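You operate a simulated robot arm through the tools that you are given. There is no shell and no other tool.

The job below is to be done with a simulated robot arm. You get a single attempt, and the scene is never put back.

## Task
Pump oil into the red drip glass till it stands between the lines.
Fine: its tap is off while you pump and on again after; point the knob at its colour; leave the other glasses and taps.
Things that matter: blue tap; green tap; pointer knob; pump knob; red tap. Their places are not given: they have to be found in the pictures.

It is judged by the outcome, as a careful person would: the job done as asked, and still so three seconds after it is handed in. It fails if anything else is knocked over, pushed out of place, dropped, spilled or broken.

## Robot
A 7-joint arm with a two-finger parallel gripper, fixed in place. Base frame: the origin is at the foot of the arm, x ahead of it, y to its left, z up. Units: m, degrees, N and s.
With the tool pointing down near the work surface it reaches from about 0.3 to 0.7 m from the base axis. Its first joint turns from -66.0 to 66.0 degrees. Payload 1.57 kg.
The tool frame sits at the grasp point between the pads (the TCP): z along the fingers, y along the line on which they close. The tips reach 0.03 m beyond it. The gripper opens to 0.11 m. The fingers are 0.024 m wide and 0.012 m thick; the gripper's body (0.048 by 0.112 m) begins 0.078 m behind the TCP.
Orientation is that of the tool frame in the base frame, as [roll, pitch, yaw] about the fixed x, y, z axes, in that order (R = Rz(yaw) Ry(pitch) Rx(roll)). With the fingers straight down and closing along the base's y, the tool's x points along the base's -x, its y along +y and its z along -z.

## Interface
- The arm moves only by the tool servo_tool. Its argument "increments" is text: rows parted by semicolons, each of 7 numbers parted by spaces: the shift along the tool's x, y, z in units of 500 mm (1.0 is 500 mm), then the turn, a rotation vector about the tool's x, y, z in units of 45 degrees (1.0 is 45 degrees), then the gripper command, from -1 (fully open) to 1 (shut), values between in proportion. In form: tx ty tz wx wy wz grip; .... A call has 1 to 20 rows; each row is the pose to reach, as a shift and turn from the pose commanded when the call began, along the tool's axes at that moment. A call with a number of a shift or a turn outside -1 to 1 is refused whole. Rows are played at 5 a second. More than 0.05 m and 8.6 degrees between two rows, or a gripper value outside its range, and nothing of the call is played. Where a pose cannot be reached the arm comes as near as it can. A force on the tool above 40 N (or 10 N above the force at the start of the call, whichever is more), or a blocked arm, ends the call early, and 0.2 s more pass. Each finger travels about 0.108 m/s and halts on what it meets, pressing with about 31 N; the grip force reading is that of the motor and also rises with nothing between the fingers. The clock runs only during rows and for 0.2 s after the last one: add rows that repeat a pose to give the fingers time. It gives the time, the measured TCP pose, the force on the tool (base axes), the opening and the grip force at its end, in the units of the frame above (readings bear some noise), with the torque about the TCP (base axes, N m) and any sound that the robot's microphone picked up, and new pictures: "show" is both (left out), scene, wrist or none.
- Cameras (640 x 400 px; columns grow to the right, rows downward): "scene" is fixed at [0.1719, -0.4026, 1.3969]; the picture's right is [0.69, -0.73, 0.00], its down [-0.47, -0.45, -0.76] and it looks along [0.55, 0.52, -0.65] (base axes); focal length 304 px, centre (320, 200). "wrist" rides on the gripper at [0.07, 0.016, -0.141] in the tool frame; the picture's right is [-0.23, 0.97, 0.00], its down [-0.86, -0.20, -0.48] and it looks along [-0.47, -0.11, 0.88] (tool axes); focal length 222 px, centre (320, 200).
- locate(camera, pixels): for up to 12 pixels [column, row] of the newest picture of that camera ("zoom" is the newest enlarged one), the place [x, y, z] in the base frame of the surface seen there, good to about 0.002 m. It takes no simulated time.
- close_up(camera, box): a new picture of the part [left, top, right, bottom] of that camera's present view, enlarged. It takes no simulated time.
- job_done(): hands the job in; it is judged then, once.

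Leave the gripper open and the arm clear of the work at the hand-in unless told otherwise.

The tools are called after "Call:" by a JSON object that holds its "name" and its "arguments". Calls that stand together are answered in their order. servo_tool: Moves the arm, as the interface text tells. Its arguments: {"type":"object","properties":{"increments":{"type":"string"},"show":{"type":"string","enum":["both","scene","wrist","none"]}},"required":["increments"]} The other tools are called the same way: locate (camera, pixels) gives the place of the surface under pixels of a picture; close_up (camera, box) takes an enlarged picture of a part of a camera's view; job_done () hands the job in.

At the start:

```text
clock: 0.0
tcp_pos: [0.3381, 0.0088, 1.177]
tool_rot: [-180.0, 0.0, 179.9]
force: [-1.1, -0.3, -0.6]
ft_torque: [-0.01, 0.02, 0.0]
gripper_width: 0.1099
grip_force: 0.2
```

scene: 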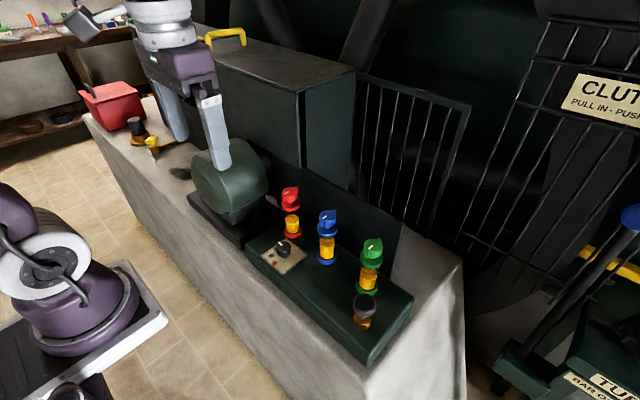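
wrist: 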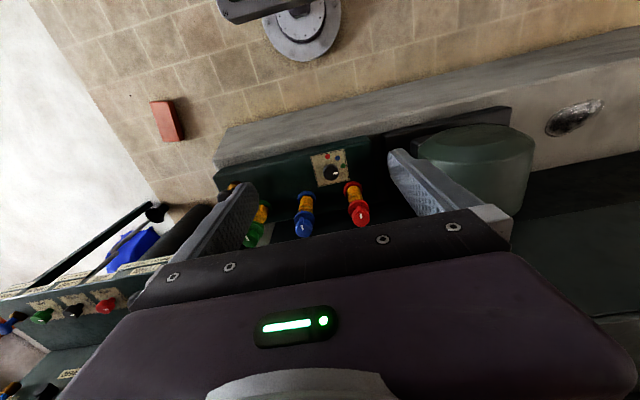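

I see three drip glasses (red at about (290,200), blue (327,222), green (372,250)), a pointer knob on a plate at (283,250), and a dark pump knob at (363,305). I'll enlarge that region first.

Call:
{"name": "close_up", "arguments": {"camera": "scene", "box": [240, 170, 420, 340]}}

Call:
{"name": "close_up", "arguments": {"camera": "wrist", "box": [210, 130, 400, 260]}}

```text
2.35 times, centred on (330, 255) of scene
```

zoom: 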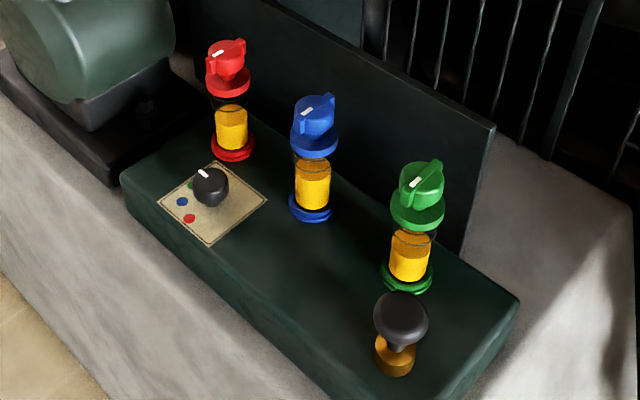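

```text
3.08 times, centred on (305, 195) of wrist
```

zoom: 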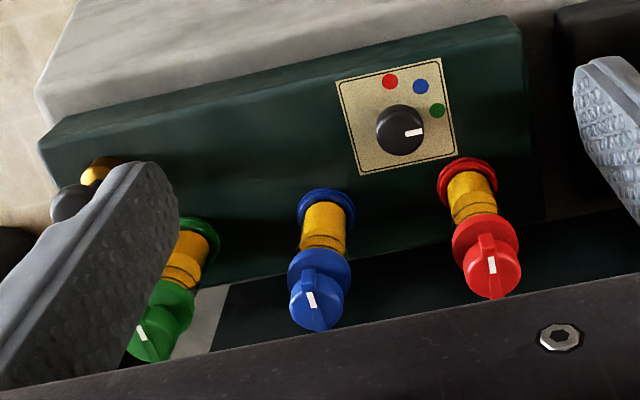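

The pointer knob's white mark looks to be pointing to about the green dot; dots red, blue and green are on the plate. Now I'll get places through the newest enlarged wrist picture and the scene picture.

Call:
{"name": "locate", "arguments": {"camera": "zoom", "pixels": [[492, 250], [492, 280], [312, 298], [145, 332], [402, 125], [413, 132], [390, 82], [421, 87], [437, 110], [342, 84], [440, 60], [362, 172]]}}

Call:
{"name": "locate", "arguments": {"camera": "scene", "pixels": [[290, 191], [290, 205], [292, 233], [327, 215], [372, 246], [362, 300], [362, 320], [281, 243], [246, 240], [372, 365], [413, 300], [283, 265]]}}

```text
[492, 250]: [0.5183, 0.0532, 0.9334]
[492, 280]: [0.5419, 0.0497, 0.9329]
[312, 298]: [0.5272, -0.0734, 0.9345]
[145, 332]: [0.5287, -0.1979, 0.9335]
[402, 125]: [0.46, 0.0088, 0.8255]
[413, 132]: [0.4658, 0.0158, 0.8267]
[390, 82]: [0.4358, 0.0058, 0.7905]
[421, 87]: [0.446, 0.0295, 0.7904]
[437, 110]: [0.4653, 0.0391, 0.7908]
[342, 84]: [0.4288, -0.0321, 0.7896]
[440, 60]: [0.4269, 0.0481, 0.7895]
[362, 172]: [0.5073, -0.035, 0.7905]
```

```text
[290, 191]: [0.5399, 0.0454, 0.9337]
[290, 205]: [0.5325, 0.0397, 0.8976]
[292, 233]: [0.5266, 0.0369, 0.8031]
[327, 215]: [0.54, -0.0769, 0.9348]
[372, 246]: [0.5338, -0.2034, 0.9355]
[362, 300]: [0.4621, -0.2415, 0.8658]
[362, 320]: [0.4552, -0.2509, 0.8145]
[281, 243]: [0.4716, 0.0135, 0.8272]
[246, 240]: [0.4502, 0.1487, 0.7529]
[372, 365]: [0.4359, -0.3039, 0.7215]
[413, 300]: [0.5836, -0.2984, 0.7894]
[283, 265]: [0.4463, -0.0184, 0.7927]
```

Taps stand near x≈0.53, tops z≈0.934; pointer knob about (0.467, 0.008); pump knob about (0.463,-0.245). Next I'll look closer at the glasses, the tap handles and the pump.

Call:
{"name": "close_up", "arguments": {"camera": "scene", "box": [270, 180, 318, 245]}}

Call:
{"name": "close_up", "arguments": {"camera": "scene", "box": [305, 200, 350, 270]}}

Call:
{"name": "close_up", "arguments": {"camera": "scene", "box": [340, 230, 400, 335]}}

Call:
{"name": "close_up", "arguments": {"camera": "scene", "box": [255, 230, 315, 275]}}

Call:
{"name": "close_up", "arguments": {"camera": "wrist", "box": [330, 170, 385, 235]}}

Call:
{"name": "close_up", "arguments": {"camera": "wrist", "box": [300, 140, 360, 195]}}

```text
6.15 times, centred on (294, 212) of scene
```

zoom: 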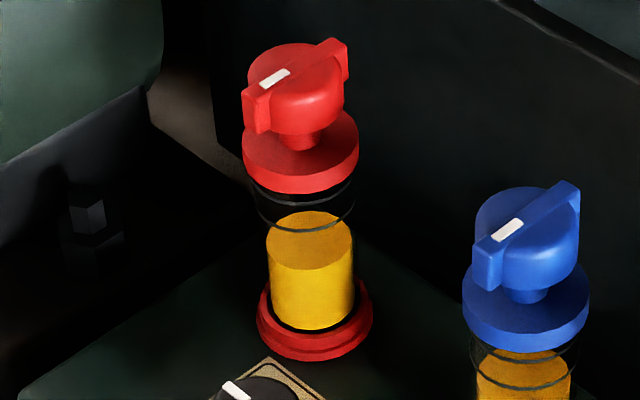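

```text
5.71 times, centred on (328, 235) of scene
```

zoom: 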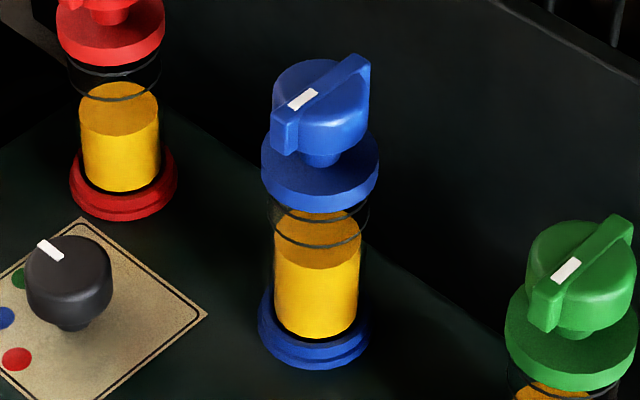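

```text
3.81 times, centred on (370, 282) of scene
```

zoom: 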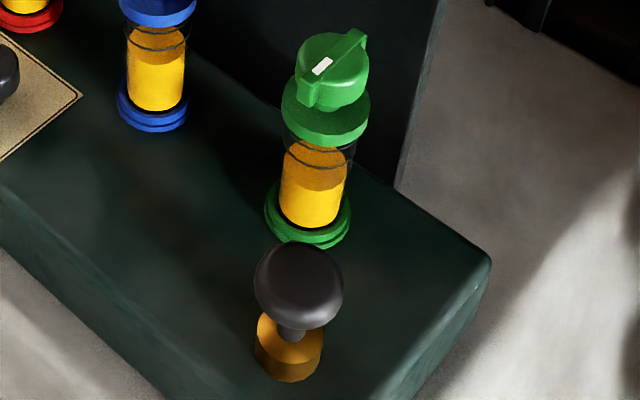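

```text
8.89 times, centred on (285, 252) of scene
```

zoom: 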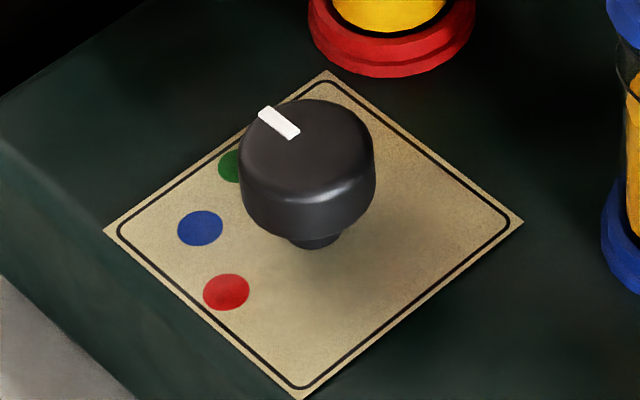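

```text
6.15 times, centred on (358, 202) of wrist
```

zoom: 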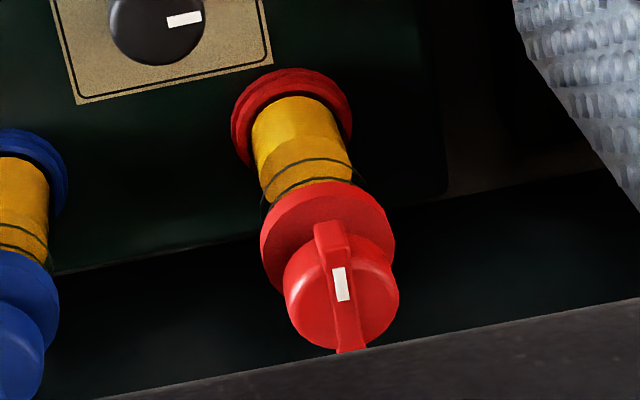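

```text
7.27 times, centred on (330, 168) of wrist
```

zoom: 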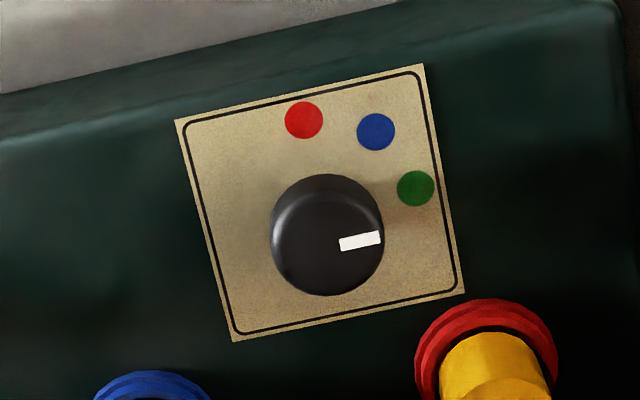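

Red oil stands below its two rings (the lines near the glass's top); blue and green look at/within theirs. All the tap marks face the arm (-x). I'll check the geometry around: the backboard, the motor housing and the tap fin heights.

Call:
{"name": "locate", "arguments": {"camera": "scene", "pixels": [[270, 170], [340, 198], [404, 232], [385, 262], [350, 225], [310, 185], [230, 180], [245, 160], [225, 220], [300, 100], [330, 75], [265, 230]]}}

Call:
{"name": "close_up", "arguments": {"camera": "scene", "box": [278, 182, 304, 214]}}

```text
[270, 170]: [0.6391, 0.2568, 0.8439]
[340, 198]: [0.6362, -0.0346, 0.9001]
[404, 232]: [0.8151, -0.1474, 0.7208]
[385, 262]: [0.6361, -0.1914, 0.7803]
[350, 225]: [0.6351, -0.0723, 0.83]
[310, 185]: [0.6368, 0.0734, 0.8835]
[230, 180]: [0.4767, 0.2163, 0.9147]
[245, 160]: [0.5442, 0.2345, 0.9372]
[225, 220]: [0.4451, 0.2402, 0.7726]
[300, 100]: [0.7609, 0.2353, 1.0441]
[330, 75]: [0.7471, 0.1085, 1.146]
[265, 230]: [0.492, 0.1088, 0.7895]
```

```text
12.50 times, centred on (291, 198) of scene
```

zoom: 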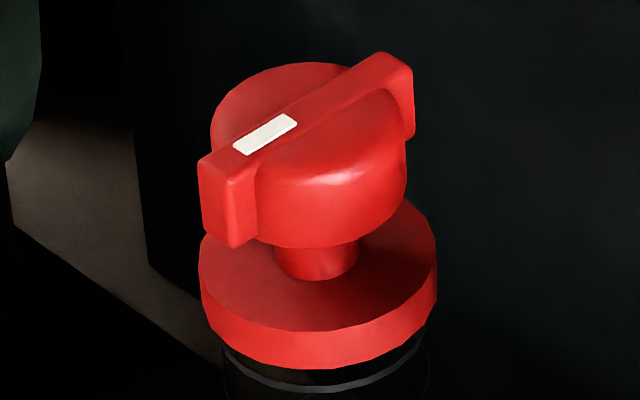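

Call:
{"name": "locate", "arguments": {"camera": "zoom", "pixels": [[212, 160], [245, 180], [400, 62], [375, 60], [265, 135], [225, 200], [235, 240], [290, 75], [345, 135], [315, 240], [225, 260], [320, 320]]}}

```text
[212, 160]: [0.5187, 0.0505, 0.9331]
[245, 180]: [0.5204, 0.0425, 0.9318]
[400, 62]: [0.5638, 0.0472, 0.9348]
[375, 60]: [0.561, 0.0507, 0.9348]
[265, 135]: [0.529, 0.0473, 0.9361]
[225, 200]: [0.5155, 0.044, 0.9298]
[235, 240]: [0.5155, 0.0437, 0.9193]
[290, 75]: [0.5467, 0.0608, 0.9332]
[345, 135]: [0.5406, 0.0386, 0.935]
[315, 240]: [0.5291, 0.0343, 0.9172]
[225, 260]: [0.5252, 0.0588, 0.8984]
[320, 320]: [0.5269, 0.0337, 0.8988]
```

The red tap knob: centre about (0.541, 0.0475), fin along x, knob from z≈0.917 to 0.9345, flange below at 0.898. I'll move to above it, (0.541, 0.0475, 1.03), with the gripper partly open.

Call:
{"name": "servo_tool", "arguments": {"increments": "-0.0508 0.0097 0.0368 0 0 0 -0.3; -0.1015 0.0194 0.0735 0 0 0 -0.3; -0.1523 0.029 0.1103 0 0 0 -0.3; -0.203 0.0387 0.147 0 0 0 -0.3; -0.2538 0.0484 0.1838 0 0 0 -0.3; -0.3045 0.0581 0.2205 0 0 0 -0.3; -0.3553 0.0677 0.2573 0 0 0 -0.3; -0.406 0.0774 0.294 0 0 0 -0.3; -0.406 0.0774 0.294 0 0 0 -0.3"}}

```text
clock: 2.0
tcp_pos: [0.5421, 0.0456, 1.031]
tool_rot: [180.0, 0.0, 179.9]
force: [-0.4, -0.4, 1.0]
ft_torque: [0.0, 0.0, 0.01]
gripper_width: 0.0714
grip_force: 0.0
```

scene: 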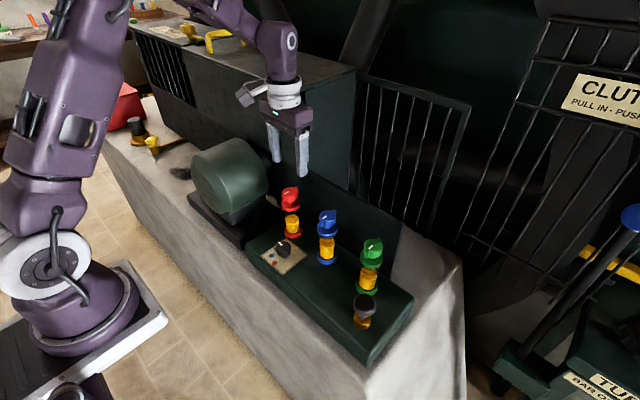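
wrist: 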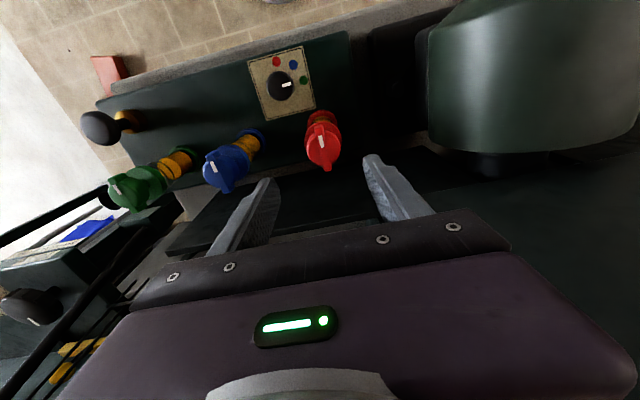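

The gripper is now above the red tap. I'll enlarge the tap from this nearer wrist view (around (322,140)) and check the oil level in the scene view.

Call:
{"name": "close_up", "arguments": {"camera": "scene", "box": [278, 182, 310, 242]}}

Call:
{"name": "close_up", "arguments": {"camera": "wrist", "box": [285, 100, 365, 180]}}

Call:
{"name": "locate", "arguments": {"camera": "wrist", "pixels": [[322, 130], [323, 147], [311, 147], [338, 145], [330, 165], [318, 122], [286, 85], [276, 62], [294, 64], [304, 80], [277, 85], [105, 125]]}}

```text
6.67 times, centred on (294, 212) of scene
```

zoom: 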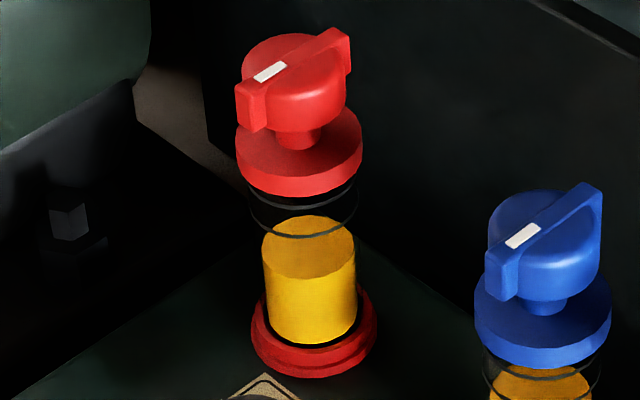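

```text
5.00 times, centred on (325, 140) of wrist
```

zoom: 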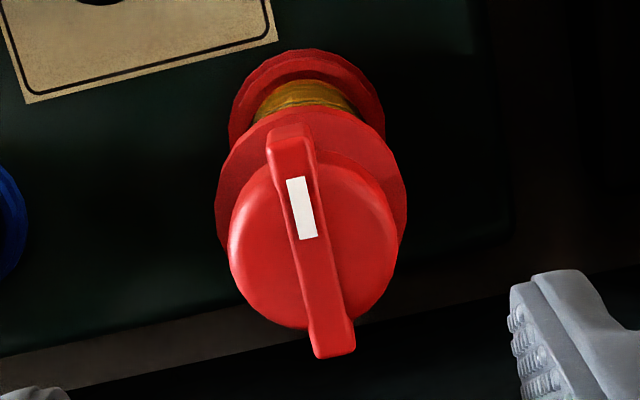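

```text
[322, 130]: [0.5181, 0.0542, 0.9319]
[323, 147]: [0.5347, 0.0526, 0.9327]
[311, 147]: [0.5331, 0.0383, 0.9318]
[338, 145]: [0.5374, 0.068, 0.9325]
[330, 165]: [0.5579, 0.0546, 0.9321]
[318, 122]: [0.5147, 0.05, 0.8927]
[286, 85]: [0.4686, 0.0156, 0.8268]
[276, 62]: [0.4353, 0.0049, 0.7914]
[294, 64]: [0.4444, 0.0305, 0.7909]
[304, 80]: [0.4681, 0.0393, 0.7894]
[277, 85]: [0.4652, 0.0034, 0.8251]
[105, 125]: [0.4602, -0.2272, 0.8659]
```

Call:
{"name": "locate", "arguments": {"camera": "zoom", "pixels": [[275, 140], [300, 138], [312, 350], [350, 345], [236, 240], [388, 235], [285, 315], [345, 170], [320, 240], [300, 215], [235, 200], [395, 170]]}}

```text
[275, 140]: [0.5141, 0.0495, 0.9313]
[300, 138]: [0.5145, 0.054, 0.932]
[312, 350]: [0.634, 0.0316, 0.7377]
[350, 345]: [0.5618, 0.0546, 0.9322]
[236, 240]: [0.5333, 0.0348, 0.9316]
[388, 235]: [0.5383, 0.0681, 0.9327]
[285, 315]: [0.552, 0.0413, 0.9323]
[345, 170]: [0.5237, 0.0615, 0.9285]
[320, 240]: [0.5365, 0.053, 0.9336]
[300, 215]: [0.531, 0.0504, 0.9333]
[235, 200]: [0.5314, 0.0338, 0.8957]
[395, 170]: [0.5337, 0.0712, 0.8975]
```

The two views average to a knob centre of about (0.5395, 0.050), radius about 0.018, fin along x. I'll go straight down to TCP z≈0.942 with fingers either side in y, without closing yet.

Call:
{"name": "servo_tool", "arguments": {"increments": "0.003 0.006 0.044 0 0 0 -0.3; 0.003 0.006 0.088 0 0 0 -0.3; 0.003 0.006 0.132 0 0 0 -0.3; 0.003 0.006 0.176 0 0 0 -0.3; 0.003 0.006 0.176 0 0 0 -0.3"}}

```text
clock: 3.2
tcp_pos: [0.5402, 0.0482, 0.9413]
tool_rot: [-179.9, 0.0, -179.9]
force: [0.7, 0.2, 0.4]
ft_torque: [0.02, 0.0, 0.02]
gripper_width: 0.0715
grip_force: 0.1
```

scene: 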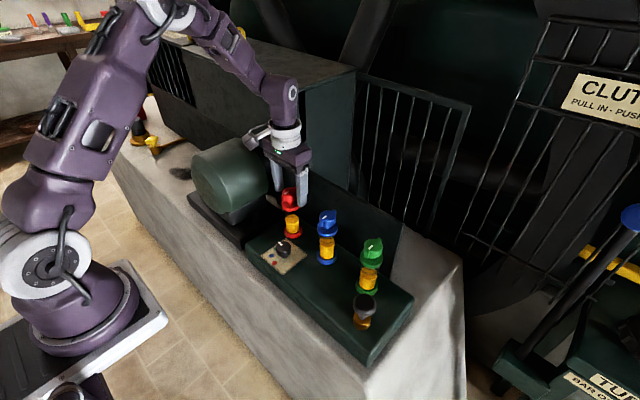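
wrist: 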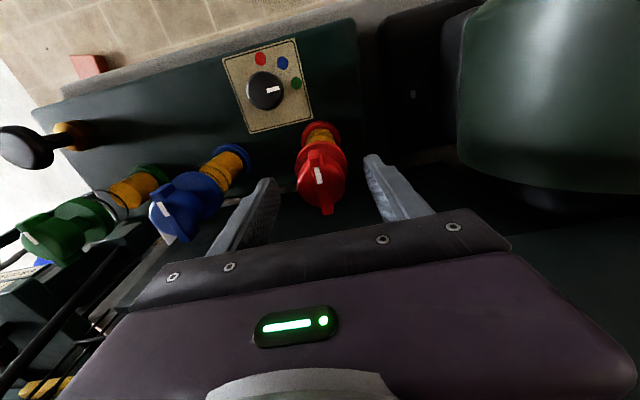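

The fingers look to be straddling the red tap. I'll check enlarged views before closing.

Call:
{"name": "close_up", "arguments": {"camera": "scene", "box": [260, 165, 320, 245]}}

Call:
{"name": "close_up", "arguments": {"camera": "wrist", "box": [220, 110, 430, 250]}}

```text
5.00 times, centred on (290, 205) of scene
```

zoom: 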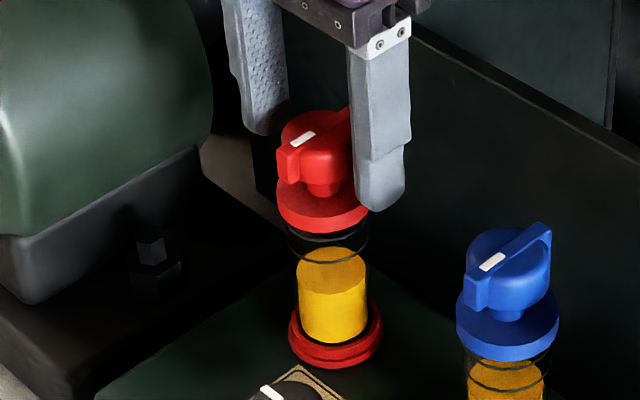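

```text
2.86 times, centred on (325, 180) of wrist
```

zoom: 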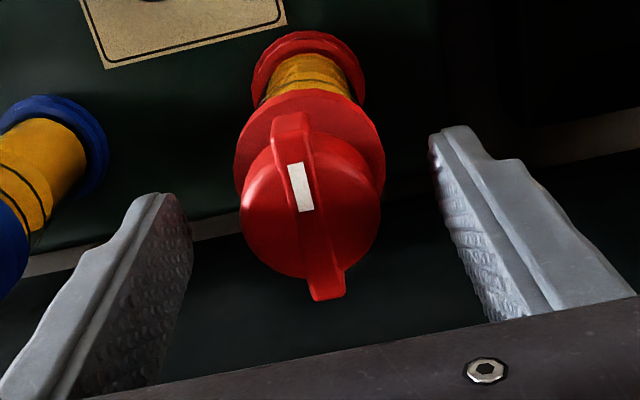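

Call:
{"name": "locate", "arguments": {"camera": "zoom", "pixels": [[160, 200], [175, 205], [185, 245], [140, 205], [440, 140], [455, 132], [470, 135], [440, 160], [310, 210], [241, 205], [381, 205], [292, 120]]}}

Call:
{"name": "locate", "arguments": {"camera": "scene", "pixels": [[308, 206], [303, 204], [302, 180], [269, 186], [288, 196], [283, 200]]}}

```text
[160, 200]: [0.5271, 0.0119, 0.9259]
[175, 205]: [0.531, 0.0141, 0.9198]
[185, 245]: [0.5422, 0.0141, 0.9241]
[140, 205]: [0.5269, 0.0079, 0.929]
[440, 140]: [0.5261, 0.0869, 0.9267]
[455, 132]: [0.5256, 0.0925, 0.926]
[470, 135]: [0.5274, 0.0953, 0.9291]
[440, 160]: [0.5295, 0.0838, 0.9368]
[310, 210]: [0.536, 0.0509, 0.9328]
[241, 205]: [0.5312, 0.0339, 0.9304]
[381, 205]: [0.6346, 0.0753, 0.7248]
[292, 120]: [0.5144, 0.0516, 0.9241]
```

```text
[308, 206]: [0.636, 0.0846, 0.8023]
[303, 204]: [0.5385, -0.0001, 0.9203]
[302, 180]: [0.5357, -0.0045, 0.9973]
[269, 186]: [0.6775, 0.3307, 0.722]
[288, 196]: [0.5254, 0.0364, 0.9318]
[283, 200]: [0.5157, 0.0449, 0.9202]
```

Pads' mid-line y≈0.050 and x≈0.538 match the knob. I close on the knob now and hold, then read the forces.

Call:
{"name": "servo_tool", "arguments": {"increments": "0 0 0 0 0 0 0.2; 0 0 0 0 0 0 0.5; 0 0 0 0 0 0 1; 0 0 0 0 0 0 1; 0 0 0 0 0 0 1", "show": "wrist"}}

```text
clock: 4.4
tcp_pos: [0.5387, 0.0502, 0.9419]
tool_rot: [179.9, 0.0, 179.9]
force: [-0.3, 13.3, -5.8]
ft_torque: [0.44, -0.18, 0.01]
gripper_width: 0.0377
grip_force: 43.9
```

wrist: 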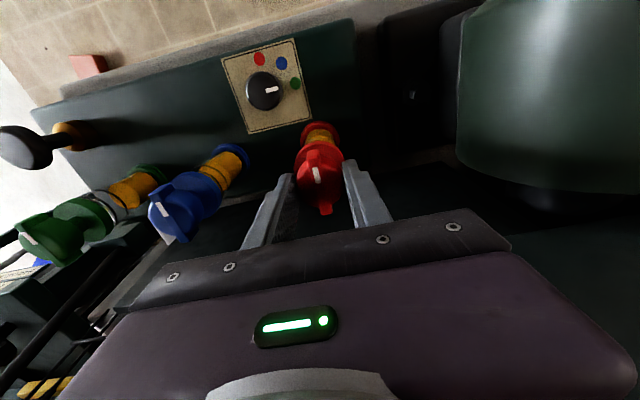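

Closed on the knob (0.0377 m wide), with a 13 N side force in +y: the grip is off-centre, so I'll ease the tool 1–2 mm to +y.

Call:
{"name": "servo_tool", "arguments": {"increments": "0 0.002 0 0 0 0 1; 0 0.002 0 0 0 0 1", "show": "none"}}

```text
clock: 5.0
tcp_pos: [0.5396, 0.0502, 0.9413]
tool_rot: [-179.9, -0.1, 179.9]
force: [-1.0, 8.1, -14.1]
ft_torque: [0.19, -0.68, 0.02]
gripper_width: 0.0374
grip_force: 43.7
```

Call:
{"name": "servo_tool", "arguments": {"increments": "0 0.002 0 0 0 0 1; 0 0.002 0 0 0 0 1; 0 0.002 0 0 0 0 1", "show": "none"}}

```text
clock: 5.8
tcp_pos: [0.5397, 0.0492, 0.9415]
tool_rot: [-179.9, 0.0, 179.9]
force: [-1.1, -5.2, -18.8]
ft_torque: [-0.31, -0.04, -0.01]
gripper_width: 0.0373
grip_force: 43.8
```

Side force is now about balanced, but there's a −19 N vertical pull. I'll ease down 1 mm and back 0.5 mm in y, then re-read.

Call:
{"name": "servo_tool", "arguments": {"increments": "0 -0.0006 0.002 0 0 0 1; 0 -0.0006 0.002 0 0 0 1", "show": "none"}}

```text
clock: 6.4
tcp_pos: [0.5391, 0.049, 0.9416]
tool_rot: [-179.9, 0.0, 179.8]
force: [-6.8, -12.5, 7.6]
ft_torque: [-0.44, 1.4, 0.03]
gripper_width: 0.0374
grip_force: 43.0
```

Forces are moderate now. I'll start turning the tap gently clockwise (seen from above) by 16° and watch the torque and picture.

Call:
{"name": "servo_tool", "arguments": {"increments": "0 -0.001 -0.0006 0 0 0 1; 0 -0.001 -0.0006 0 0 0.09 1; 0 -0.001 -0.0006 0 0 0.18 1; 0 -0.001 -0.0006 0 0 0.27 1; 0 -0.001 -0.0006 0 0 0.36 1; 0 -0.001 -0.0006 0 0 0.36 1", "show": "both"}}

```text
clock: 7.8
tcp_pos: [0.54, 0.0493, 0.9425]
tool_rot: [-180.0, 0.0, 163.8]
force: [-10.6, -16.2, 8.8]
ft_torque: [-0.62, 0.15, -0.01]
gripper_width: 0.0375
grip_force: 43.8
```

scene: 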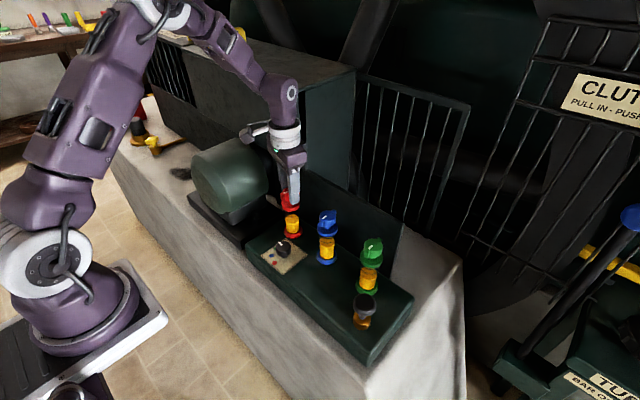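
wrist: 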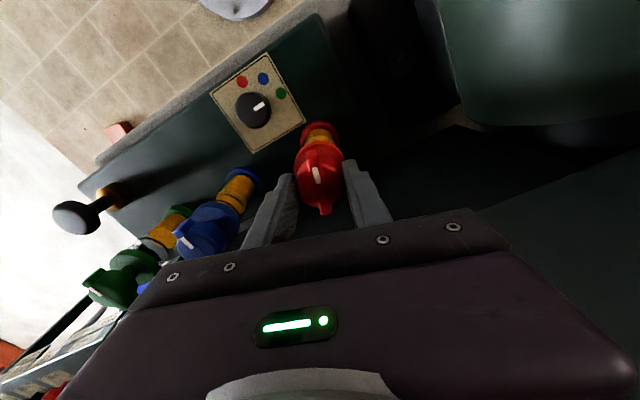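

The tap turned 16° with the grip (the mark kept its place between the fingers) with almost no torque, so clockwise is free. I continue 45° more, correcting the side force slightly.

Call:
{"name": "servo_tool", "arguments": {"increments": "0.0007 -0.0019 0 0 0 0 1; 0.0007 -0.0019 0 0 0 0.14 1; 0.0007 -0.0019 0 0 0 0.28 1; 0.0007 -0.0019 0 0 0 0.42 1; 0.0007 -0.0019 0 0 0 0.56 1; 0.0007 -0.0019 0 0 0 0.7 1; 0.0007 -0.0019 0 0 0 0.84 1; 0.0007 -0.0019 0 0 0 0.98 1; 0.0007 -0.0019 0 0 0 0.98 1", "show": "both"}}

```text
clock: 9.8
tcp_pos: [0.5399, 0.0497, 0.9422]
tool_rot: [180.0, 0.1, 119.6]
force: [3.6, -6.1, -2.6]
ft_torque: [-0.29, -0.16, -0.01]
gripper_width: 0.0372
grip_force: 43.9
```

scene: 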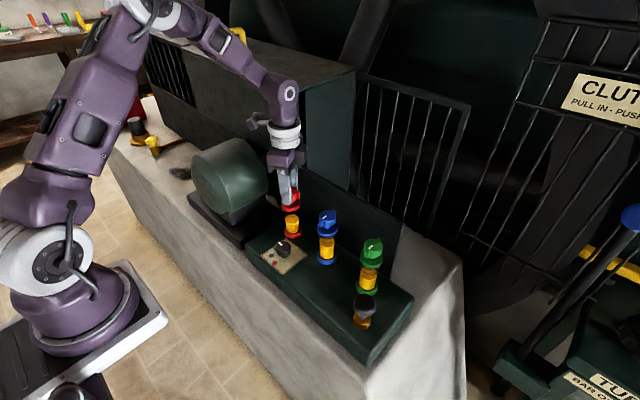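
wrist: 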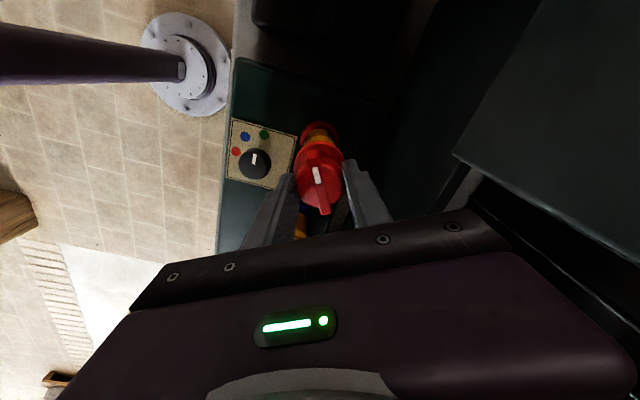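

At 60° and still free. I'll go the remaining 30° to a quarter turn.

Call:
{"name": "servo_tool", "arguments": {"increments": "0 0 0 0 0 0.13 1; 0 0 0 0 0 0.26 1; 0 0 0 0 0 0.39 1; 0 0 0 0 0 0.52 1; 0 0 0 0 0 0.6578 1; 0 0 0 0 0 0.6578 1", "show": "both"}}

```text
clock: 11.2
tcp_pos: [0.5395, 0.0498, 0.9425]
tool_rot: [179.9, 0.0, 90.1]
force: [4.9, -2.4, 7.4]
ft_torque: [-0.04, -0.11, 0.01]
gripper_width: 0.0374
grip_force: 43.9
```

scene: 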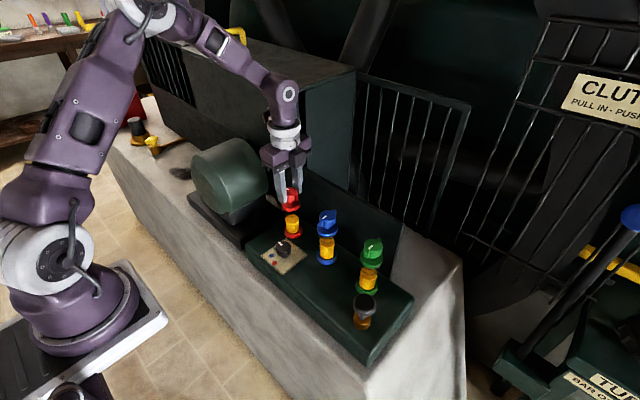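
wrist: 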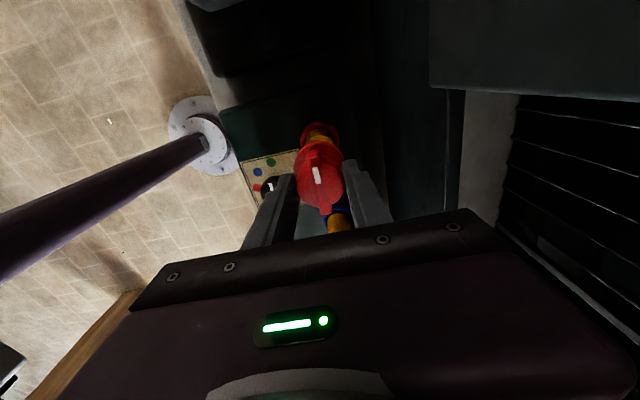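

No stop felt at 90° yet. I'll nudge 6° further to feel whether a stop is there, watching the torque.

Call:
{"name": "servo_tool", "arguments": {"increments": "0 0 0 0 0 0.07 1; 0 0 0 0 0 0.13 1; 0 0 0 0 0 0.13 1", "show": "wrist"}}

Call:
{"name": "close_up", "arguments": {"camera": "wrist", "box": [280, 110, 360, 230]}}

Call:
{"name": "close_up", "arguments": {"camera": "scene", "box": [270, 180, 318, 245]}}

```text
clock: 12.0
tcp_pos: [0.5406, 0.0507, 0.9421]
tool_rot: [180.0, -0.1, 84.2]
force: [8.4, 4.1, 4.3]
ft_torque: [0.48, -0.32, 0.31]
gripper_width: 0.0374
grip_force: 43.5
```

wrist: 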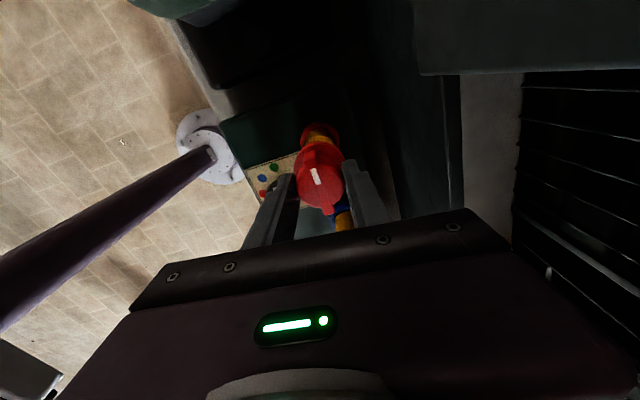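

```text
3.33 times, centred on (320, 170) of wrist
```

zoom: 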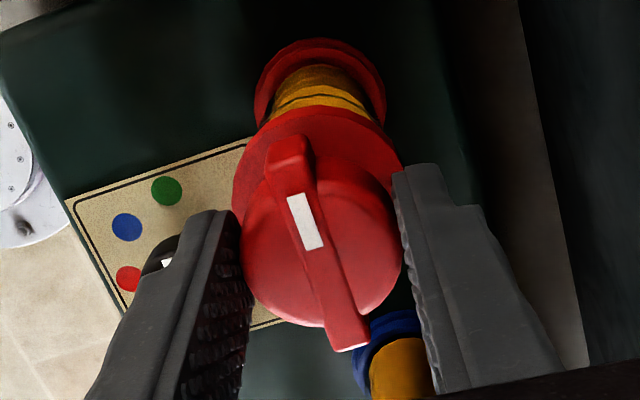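

```text
6.15 times, centred on (294, 212) of scene
```

zoom: 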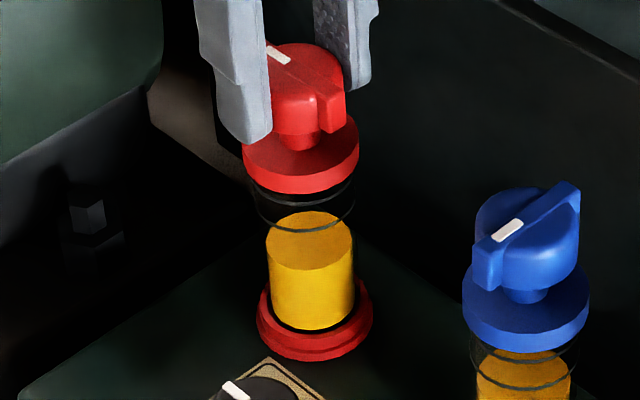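

Torque rose to 0.31 N·m past 90°: the stop is there, mark now facing +y, crosswise – off. I'll release (open to about 0.07) and rise 0.1 m.

Call:
{"name": "servo_tool", "arguments": {"increments": "0 0 0 0 0 0.05 1; 0 0 0 0 0 0.05 -0.3; 0 0 0 0 0 0.05 -0.3; 0 0 0 0 0 0.05 -0.3; 0 0 -0.05 0 0 0.05 -0.3; 0 0 -0.12 0 0 0.05 -0.3; 0 0 -0.2 0 0 0.05 -0.3; 0 0 -0.2 0 0 0.05 -0.3", "show": "both"}}

Call:
{"name": "close_up", "arguments": {"camera": "scene", "box": [270, 180, 318, 245]}}

```text
clock: 13.8
tcp_pos: [0.5405, 0.0498, 1.0416]
tool_rot: [180.0, 0.0, 81.8]
force: [-0.4, -0.3, -0.1]
ft_torque: [-0.01, 0.03, -0.02]
gripper_width: 0.0711
grip_force: 0.1
```

scene: 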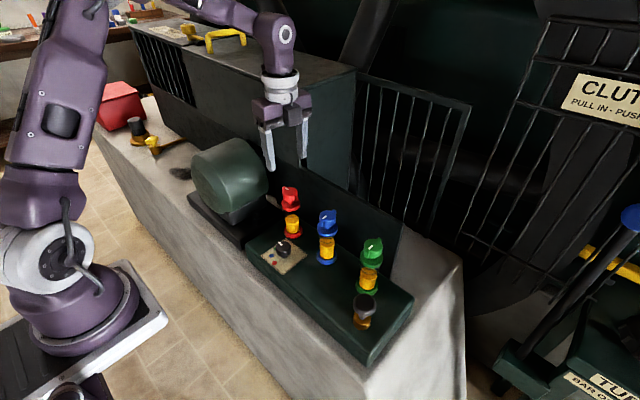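
wrist: 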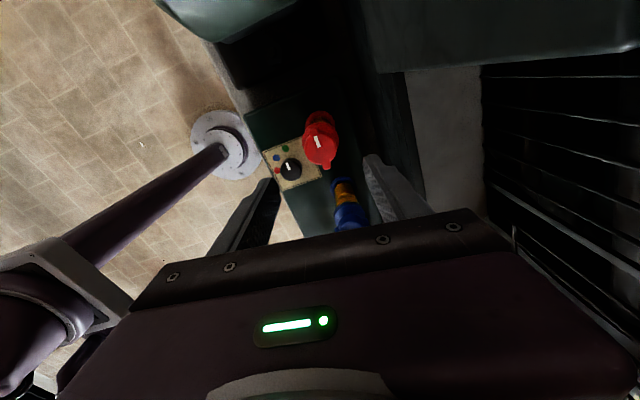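

```text
6.15 times, centred on (294, 212) of scene
```

zoom: 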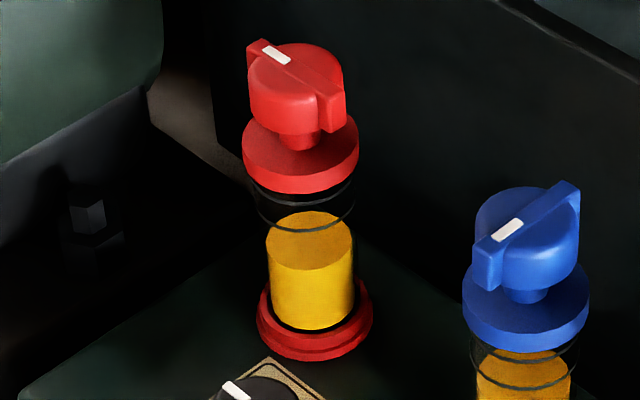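

The red mark now faces +y (off). Next is the pointer knob at about (0.466, 0.009). I'll move sideways over it at height with yaw 90°, then lower to z≈0.93 to look.

Call:
{"name": "servo_tool", "arguments": {"increments": "-0.0255 -0.034 0 0 0 -0.09 -0.3; -0.051 -0.068 0 0 0 -0.182 -0.3; -0.0765 -0.102 0 0 0 -0.182 -0.3; -0.102 -0.1358 0 0 0 -0.182 -0.3; -0.102 -0.1358 0.07 0 0 -0.182 -0.3; -0.102 -0.1358 0.14 0 0 -0.182 -0.3; -0.102 -0.1358 0.2232 0 0 -0.182 -0.3; -0.102 -0.1358 0.2232 0 0 -0.182 -0.3", "show": "both"}}

Call:
{"name": "close_up", "arguments": {"camera": "wrist", "box": [230, 90, 420, 230]}}

```text
clock: 15.6
tcp_pos: [0.4648, 0.0089, 0.9307]
tool_rot: [179.9, 0.0, 90.1]
force: [0.4, -0.5, 0.2]
ft_torque: [-0.01, -0.02, -0.02]
gripper_width: 0.0715
grip_force: 0.0
```

scene: 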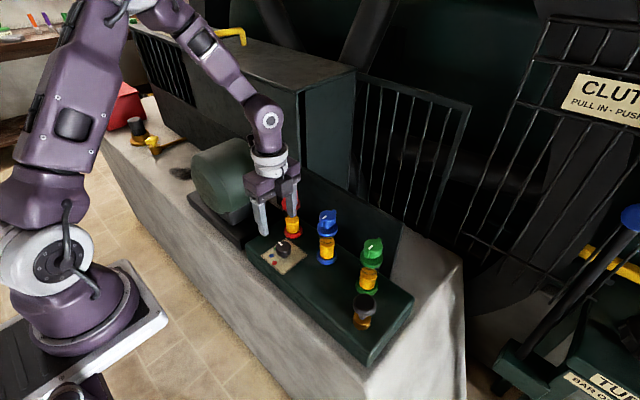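
wrist: 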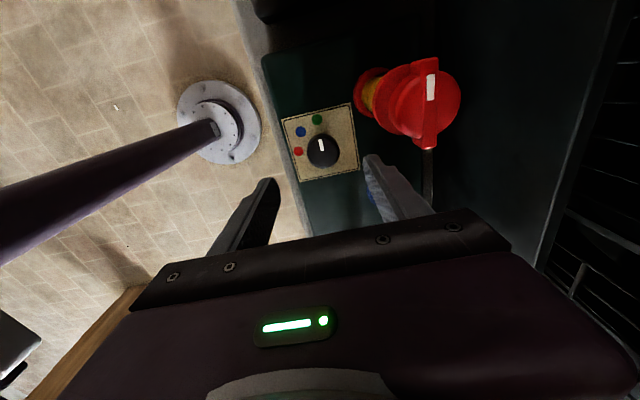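

```text
2.86 times, centred on (325, 160) of wrist
```

zoom: 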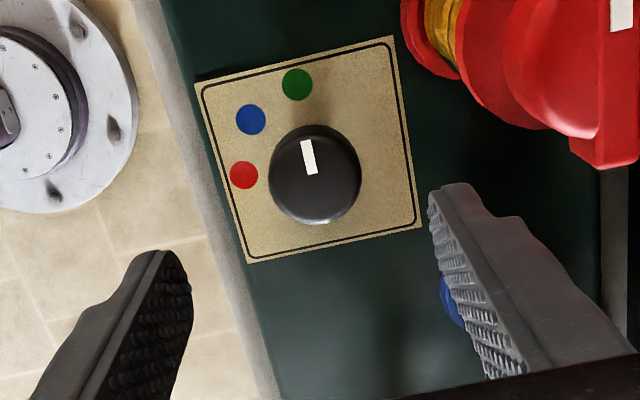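

The knob's mark points at +y (green, (297,84) in the zoom), red dot at (244,175). To keep the gripper body clear of the red tap during a 90° counter-clockwise turn I'll grip at yaw 165° and turn to 255°. First I'll refine the knob's place.

Call:
{"name": "locate", "arguments": {"camera": "zoom", "pixels": [[273, 172], [357, 172], [314, 128], [318, 215], [315, 175], [308, 150], [244, 175], [251, 119], [297, 84], [203, 85], [392, 40], [415, 225]]}}

Call:
{"name": "close_up", "arguments": {"camera": "scene", "box": [255, 230, 315, 275]}}

```text
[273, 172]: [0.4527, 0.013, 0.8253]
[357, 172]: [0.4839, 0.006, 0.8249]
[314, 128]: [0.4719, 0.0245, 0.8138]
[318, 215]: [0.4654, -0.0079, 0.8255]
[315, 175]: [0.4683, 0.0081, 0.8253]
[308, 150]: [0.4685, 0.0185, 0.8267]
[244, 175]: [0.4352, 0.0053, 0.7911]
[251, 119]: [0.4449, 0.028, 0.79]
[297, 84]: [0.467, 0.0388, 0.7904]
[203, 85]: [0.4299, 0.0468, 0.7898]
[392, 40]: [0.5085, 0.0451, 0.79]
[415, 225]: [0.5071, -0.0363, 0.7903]
```

```text
8.89 times, centred on (285, 252) of scene
```

zoom: 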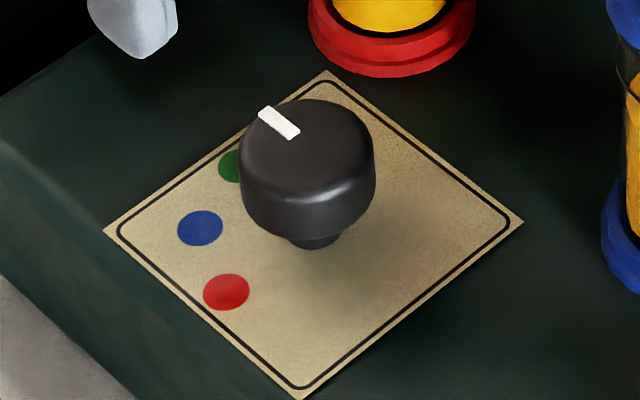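

Call:
{"name": "locate", "arguments": {"camera": "zoom", "pixels": [[310, 228], [345, 220], [265, 215], [315, 243], [372, 150], [243, 160]]}}

```text
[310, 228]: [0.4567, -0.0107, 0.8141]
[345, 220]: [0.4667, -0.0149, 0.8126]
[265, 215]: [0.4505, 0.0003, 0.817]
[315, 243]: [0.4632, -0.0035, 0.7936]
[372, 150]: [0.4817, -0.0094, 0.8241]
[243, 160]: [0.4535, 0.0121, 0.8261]
```

Knob body spans z≈0.810–0.8265, centre (0.468, 0.007). I raise 4 cm and rotate the wrist towards yaw 165° (first 40° of 75°).

Call:
{"name": "servo_tool", "arguments": {"increments": "-0.004 0.005 -0.08 0 0 0 -0.3; -0.004 0.005 -0.08 0 0 -0.1778 -0.3; -0.004 0.005 -0.08 0 0 -0.3556 -0.3; -0.004 0.005 -0.08 0 0 -0.5333 -0.3; -0.004 0.005 -0.08 0 0 -0.7111 -0.3; -0.004 0.005 -0.08 0 0 -0.8889 -0.3", "show": "none"}}

Call:
{"name": "servo_tool", "arguments": {"increments": "0 0 0 0 0 -0.1556 -0.3; 0 0 0 0 0 -0.3111 -0.3; 0 0 0 0 0 -0.4667 -0.3; 0 0 0 0 0 -0.6222 -0.3; 0 0 0 0 0 -0.7778 -0.3; 0 0 0 0 0 -0.7778 -0.3", "show": "both"}}

```text
clock: 17.0
tcp_pos: [0.4676, 0.0071, 0.9712]
tool_rot: [-179.9, 0.0, 130.2]
force: [-0.4, -0.6, -0.1]
ft_torque: [-0.02, 0.03, 0.02]
gripper_width: 0.0714
grip_force: 0.0
```

```text
clock: 18.4
tcp_pos: [0.4677, 0.0071, 0.9715]
tool_rot: [-180.0, 0.0, 165.3]
force: [0.2, 0.4, 0.1]
ft_torque: [0.0, -0.03, 0.02]
gripper_width: 0.0718
grip_force: 0.0
```

scene: 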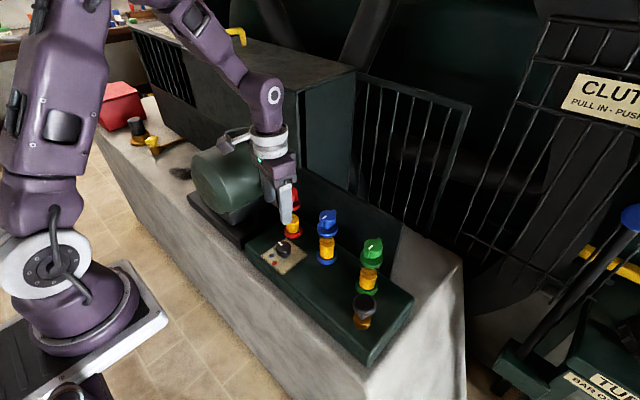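
wrist: 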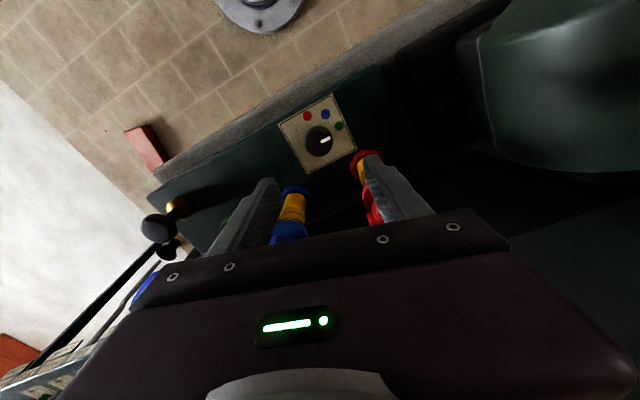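

At yaw 165° over the knob and clear of the red tap. I'll lower to z≈0.836 with the fingers open.

Call:
{"name": "servo_tool", "arguments": {"increments": "0 0 0.07 0 0 0 -0.3; 0 0 0.14 0 0 0 -0.3; 0 0 0.2 0 0 0 -0.3; 0 0 0.24 0 0 0 -0.3; 0 0 0.271 0 0 0 -0.3; 0 0 0.271 0 0 0 -0.3", "show": "both"}}

Call:
{"name": "close_up", "arguments": {"camera": "wrist", "box": [230, 100, 420, 230]}}

Call:
{"name": "close_up", "arguments": {"camera": "scene", "box": [250, 180, 320, 275]}}

```text
clock: 19.8
tcp_pos: [0.4679, 0.0056, 0.8345]
tool_rot: [-180.0, -0.1, 165.1]
force: [-0.3, 0.7, -0.3]
ft_torque: [0.02, 0.01, -0.01]
gripper_width: 0.0714
grip_force: 0.0
```

scene: 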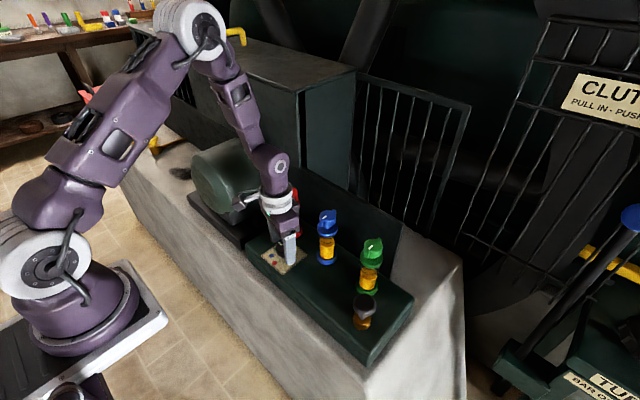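
wrist: 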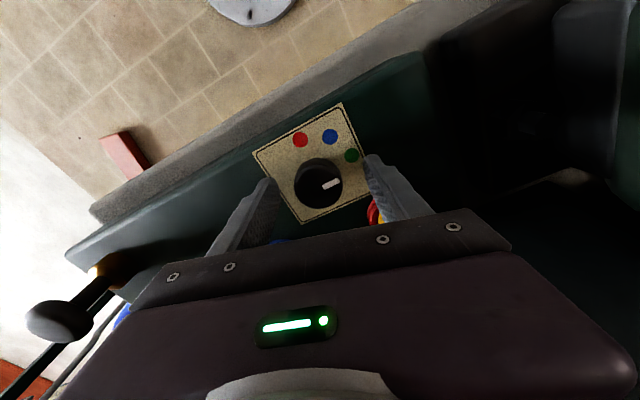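

```text
3.08 times, centred on (325, 165) of wrist
```

zoom: 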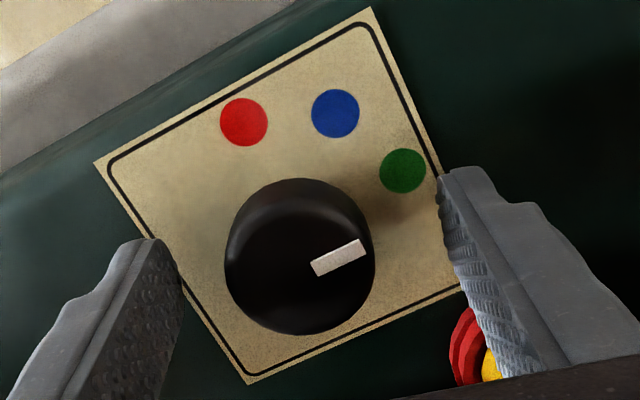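

```text
4.21 times, centred on (285, 228) of scene
```

zoom: 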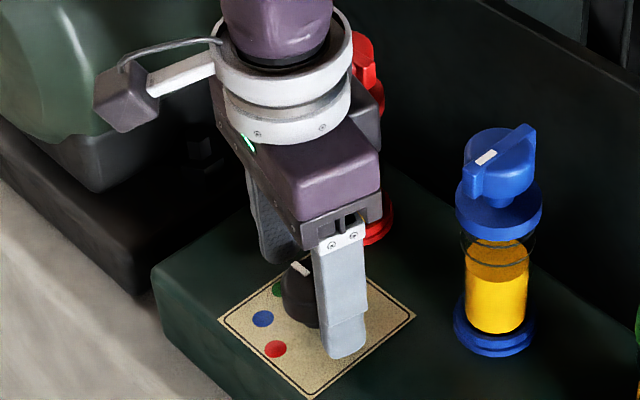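

The fingers straddle the pointer knob. I'll close on it and read the forces.

Call:
{"name": "servo_tool", "arguments": {"increments": "0 0 0 0 0 0 0.1; 0 0 0 0 0 0 0.3; 0 0 0 0 0 0 1; 0 0 0 0 0 0 1; 0 0 0 0 0 0 1", "show": "wrist"}}

Call:
{"name": "close_up", "arguments": {"camera": "wrist", "box": [230, 100, 420, 230]}}

```text
clock: 21.0
tcp_pos: [0.467, 0.0053, 0.8347]
tool_rot: [-180.0, 0.0, 165.1]
force: [-2.2, -18.1, -3.5]
ft_torque: [-0.59, 0.02, -0.01]
gripper_width: 0.0373
grip_force: 43.8
```

wrist: 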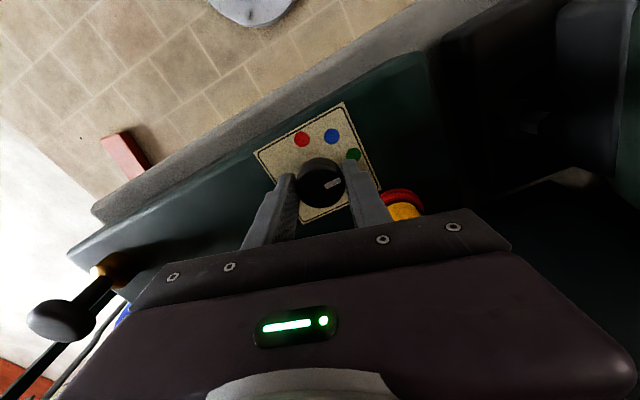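

```text
3.08 times, centred on (325, 165) of wrist
```

zoom: 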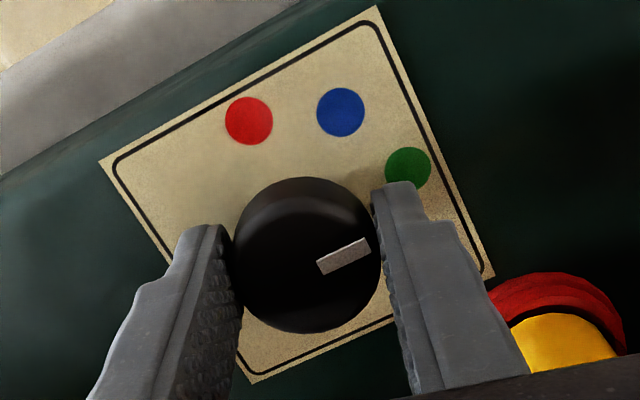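

Gripped; −18 N in y, so I shift ≈1 mm to −y and begin turning counter-clockwise (seen from above), first 45°.

Call:
{"name": "servo_tool", "arguments": {"increments": "-0.0005 -0.0019 0 0 0 0 1; -0.0005 -0.0019 0 0 0 -0.125 1; -0.0005 -0.0019 0 0 0 -0.25 1; -0.0005 -0.0019 0 0 0 -0.375 1; -0.0005 -0.0019 0 0 0 -0.5 1; -0.0005 -0.0019 0 0 0 -0.625 1; -0.0005 -0.0019 0 0 0 -0.75 1; -0.0005 -0.0019 0 0 0 -0.875 1; -0.0005 -0.0019 0 0 0 -1 1; -0.0005 -0.0019 0 0 0 -1 1", "show": "both"}}

Call:
{"name": "close_up", "arguments": {"camera": "wrist", "box": [230, 100, 420, 230]}}

```text
clock: 23.2
tcp_pos: [0.4661, 0.0042, 0.8355]
tool_rot: [-180.0, -0.1, -149.9]
force: [-8.6, -26.8, 9.9]
ft_torque: [-0.83, 0.46, 0.04]
gripper_width: 0.0376
grip_force: 43.6
```

scene: 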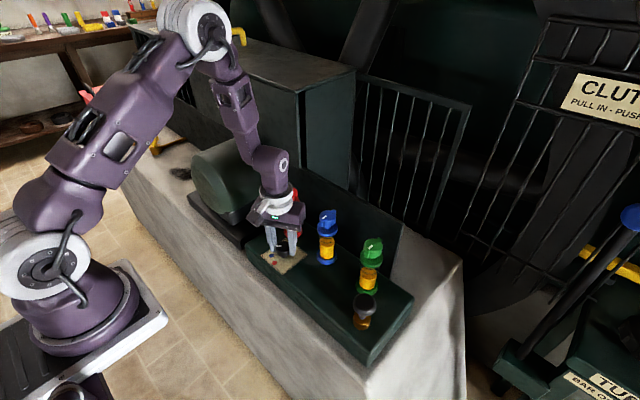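
wrist: 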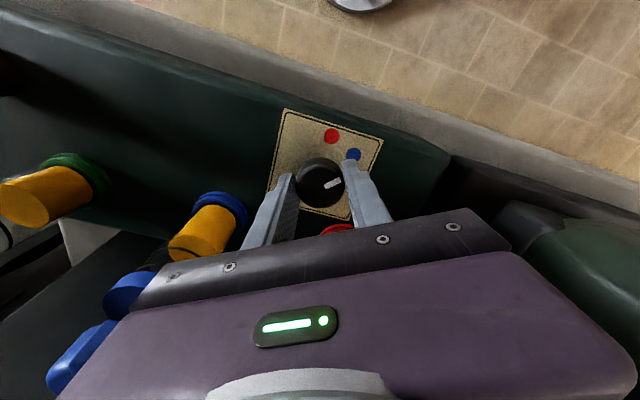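

```text
3.08 times, centred on (325, 165) of wrist
```

zoom: 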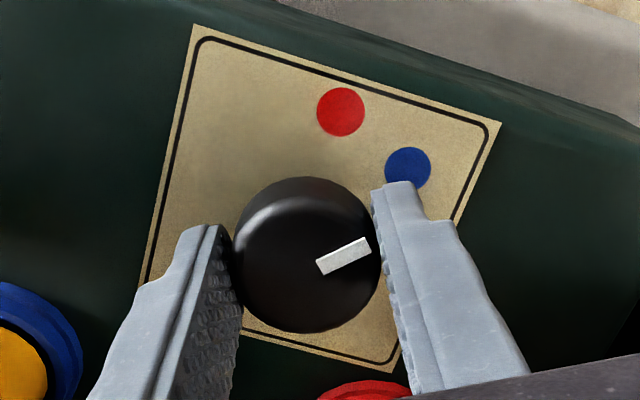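

The mark kept its place between the fingers, so the knob turned 45° (now about blue). Side force is −27 N in y; I shift ≈1.8 mm in −y and turn the other 45°.

Call:
{"name": "servo_tool", "arguments": {"increments": "0.0014 -0.0013 0 0 0 0 1; 0.0028 -0.0025 0 0 0 0 1; 0.0028 -0.0025 0 0 0 -0.125 1; 0.0028 -0.0025 0 0 0 -0.25 1; 0.0028 -0.0025 0 0 0 -0.375 1; 0.0028 -0.0025 0 0 0 -0.5 1; 0.0028 -0.0025 0 0 0 -0.625 1; 0.0028 -0.0025 0 0 0 -0.75 1; 0.0028 -0.0025 0 0 0 -0.75 1", "show": "both"}}

Call:
{"name": "close_up", "arguments": {"camera": "wrist", "box": [230, 100, 420, 230]}}

```text
clock: 25.2
tcp_pos: [0.4674, 0.0043, 0.8349]
tool_rot: [-179.9, 0.2, -116.1]
force: [6.4, -17.6, -1.4]
ft_torque: [-0.39, -0.22, 0.0]
gripper_width: 0.0373
grip_force: 43.2
```

scene: 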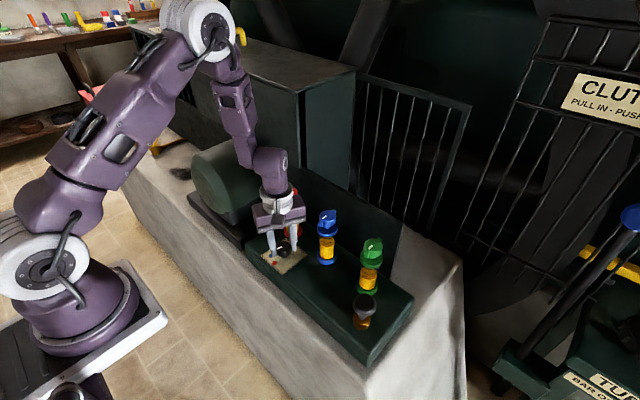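
wrist: 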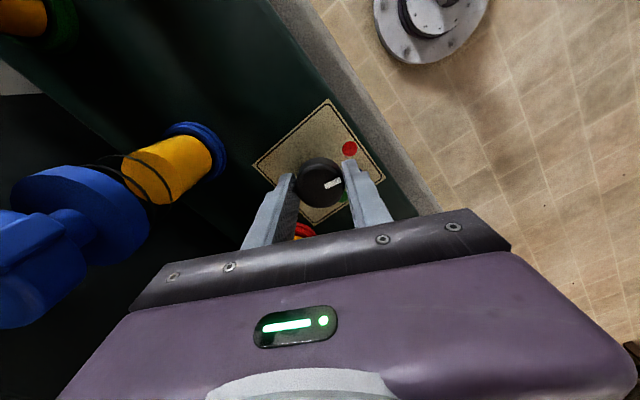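

```text
3.08 times, centred on (325, 165) of wrist
```

zoom: 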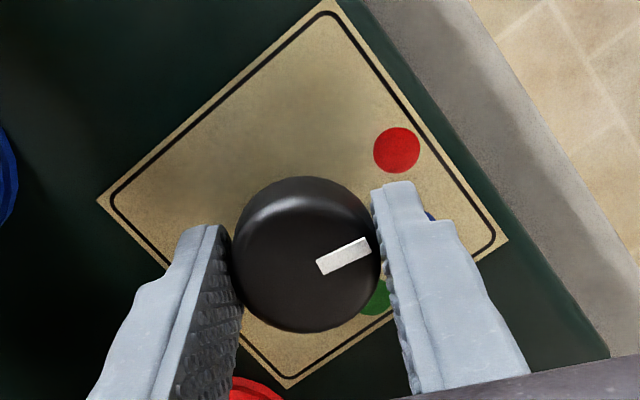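

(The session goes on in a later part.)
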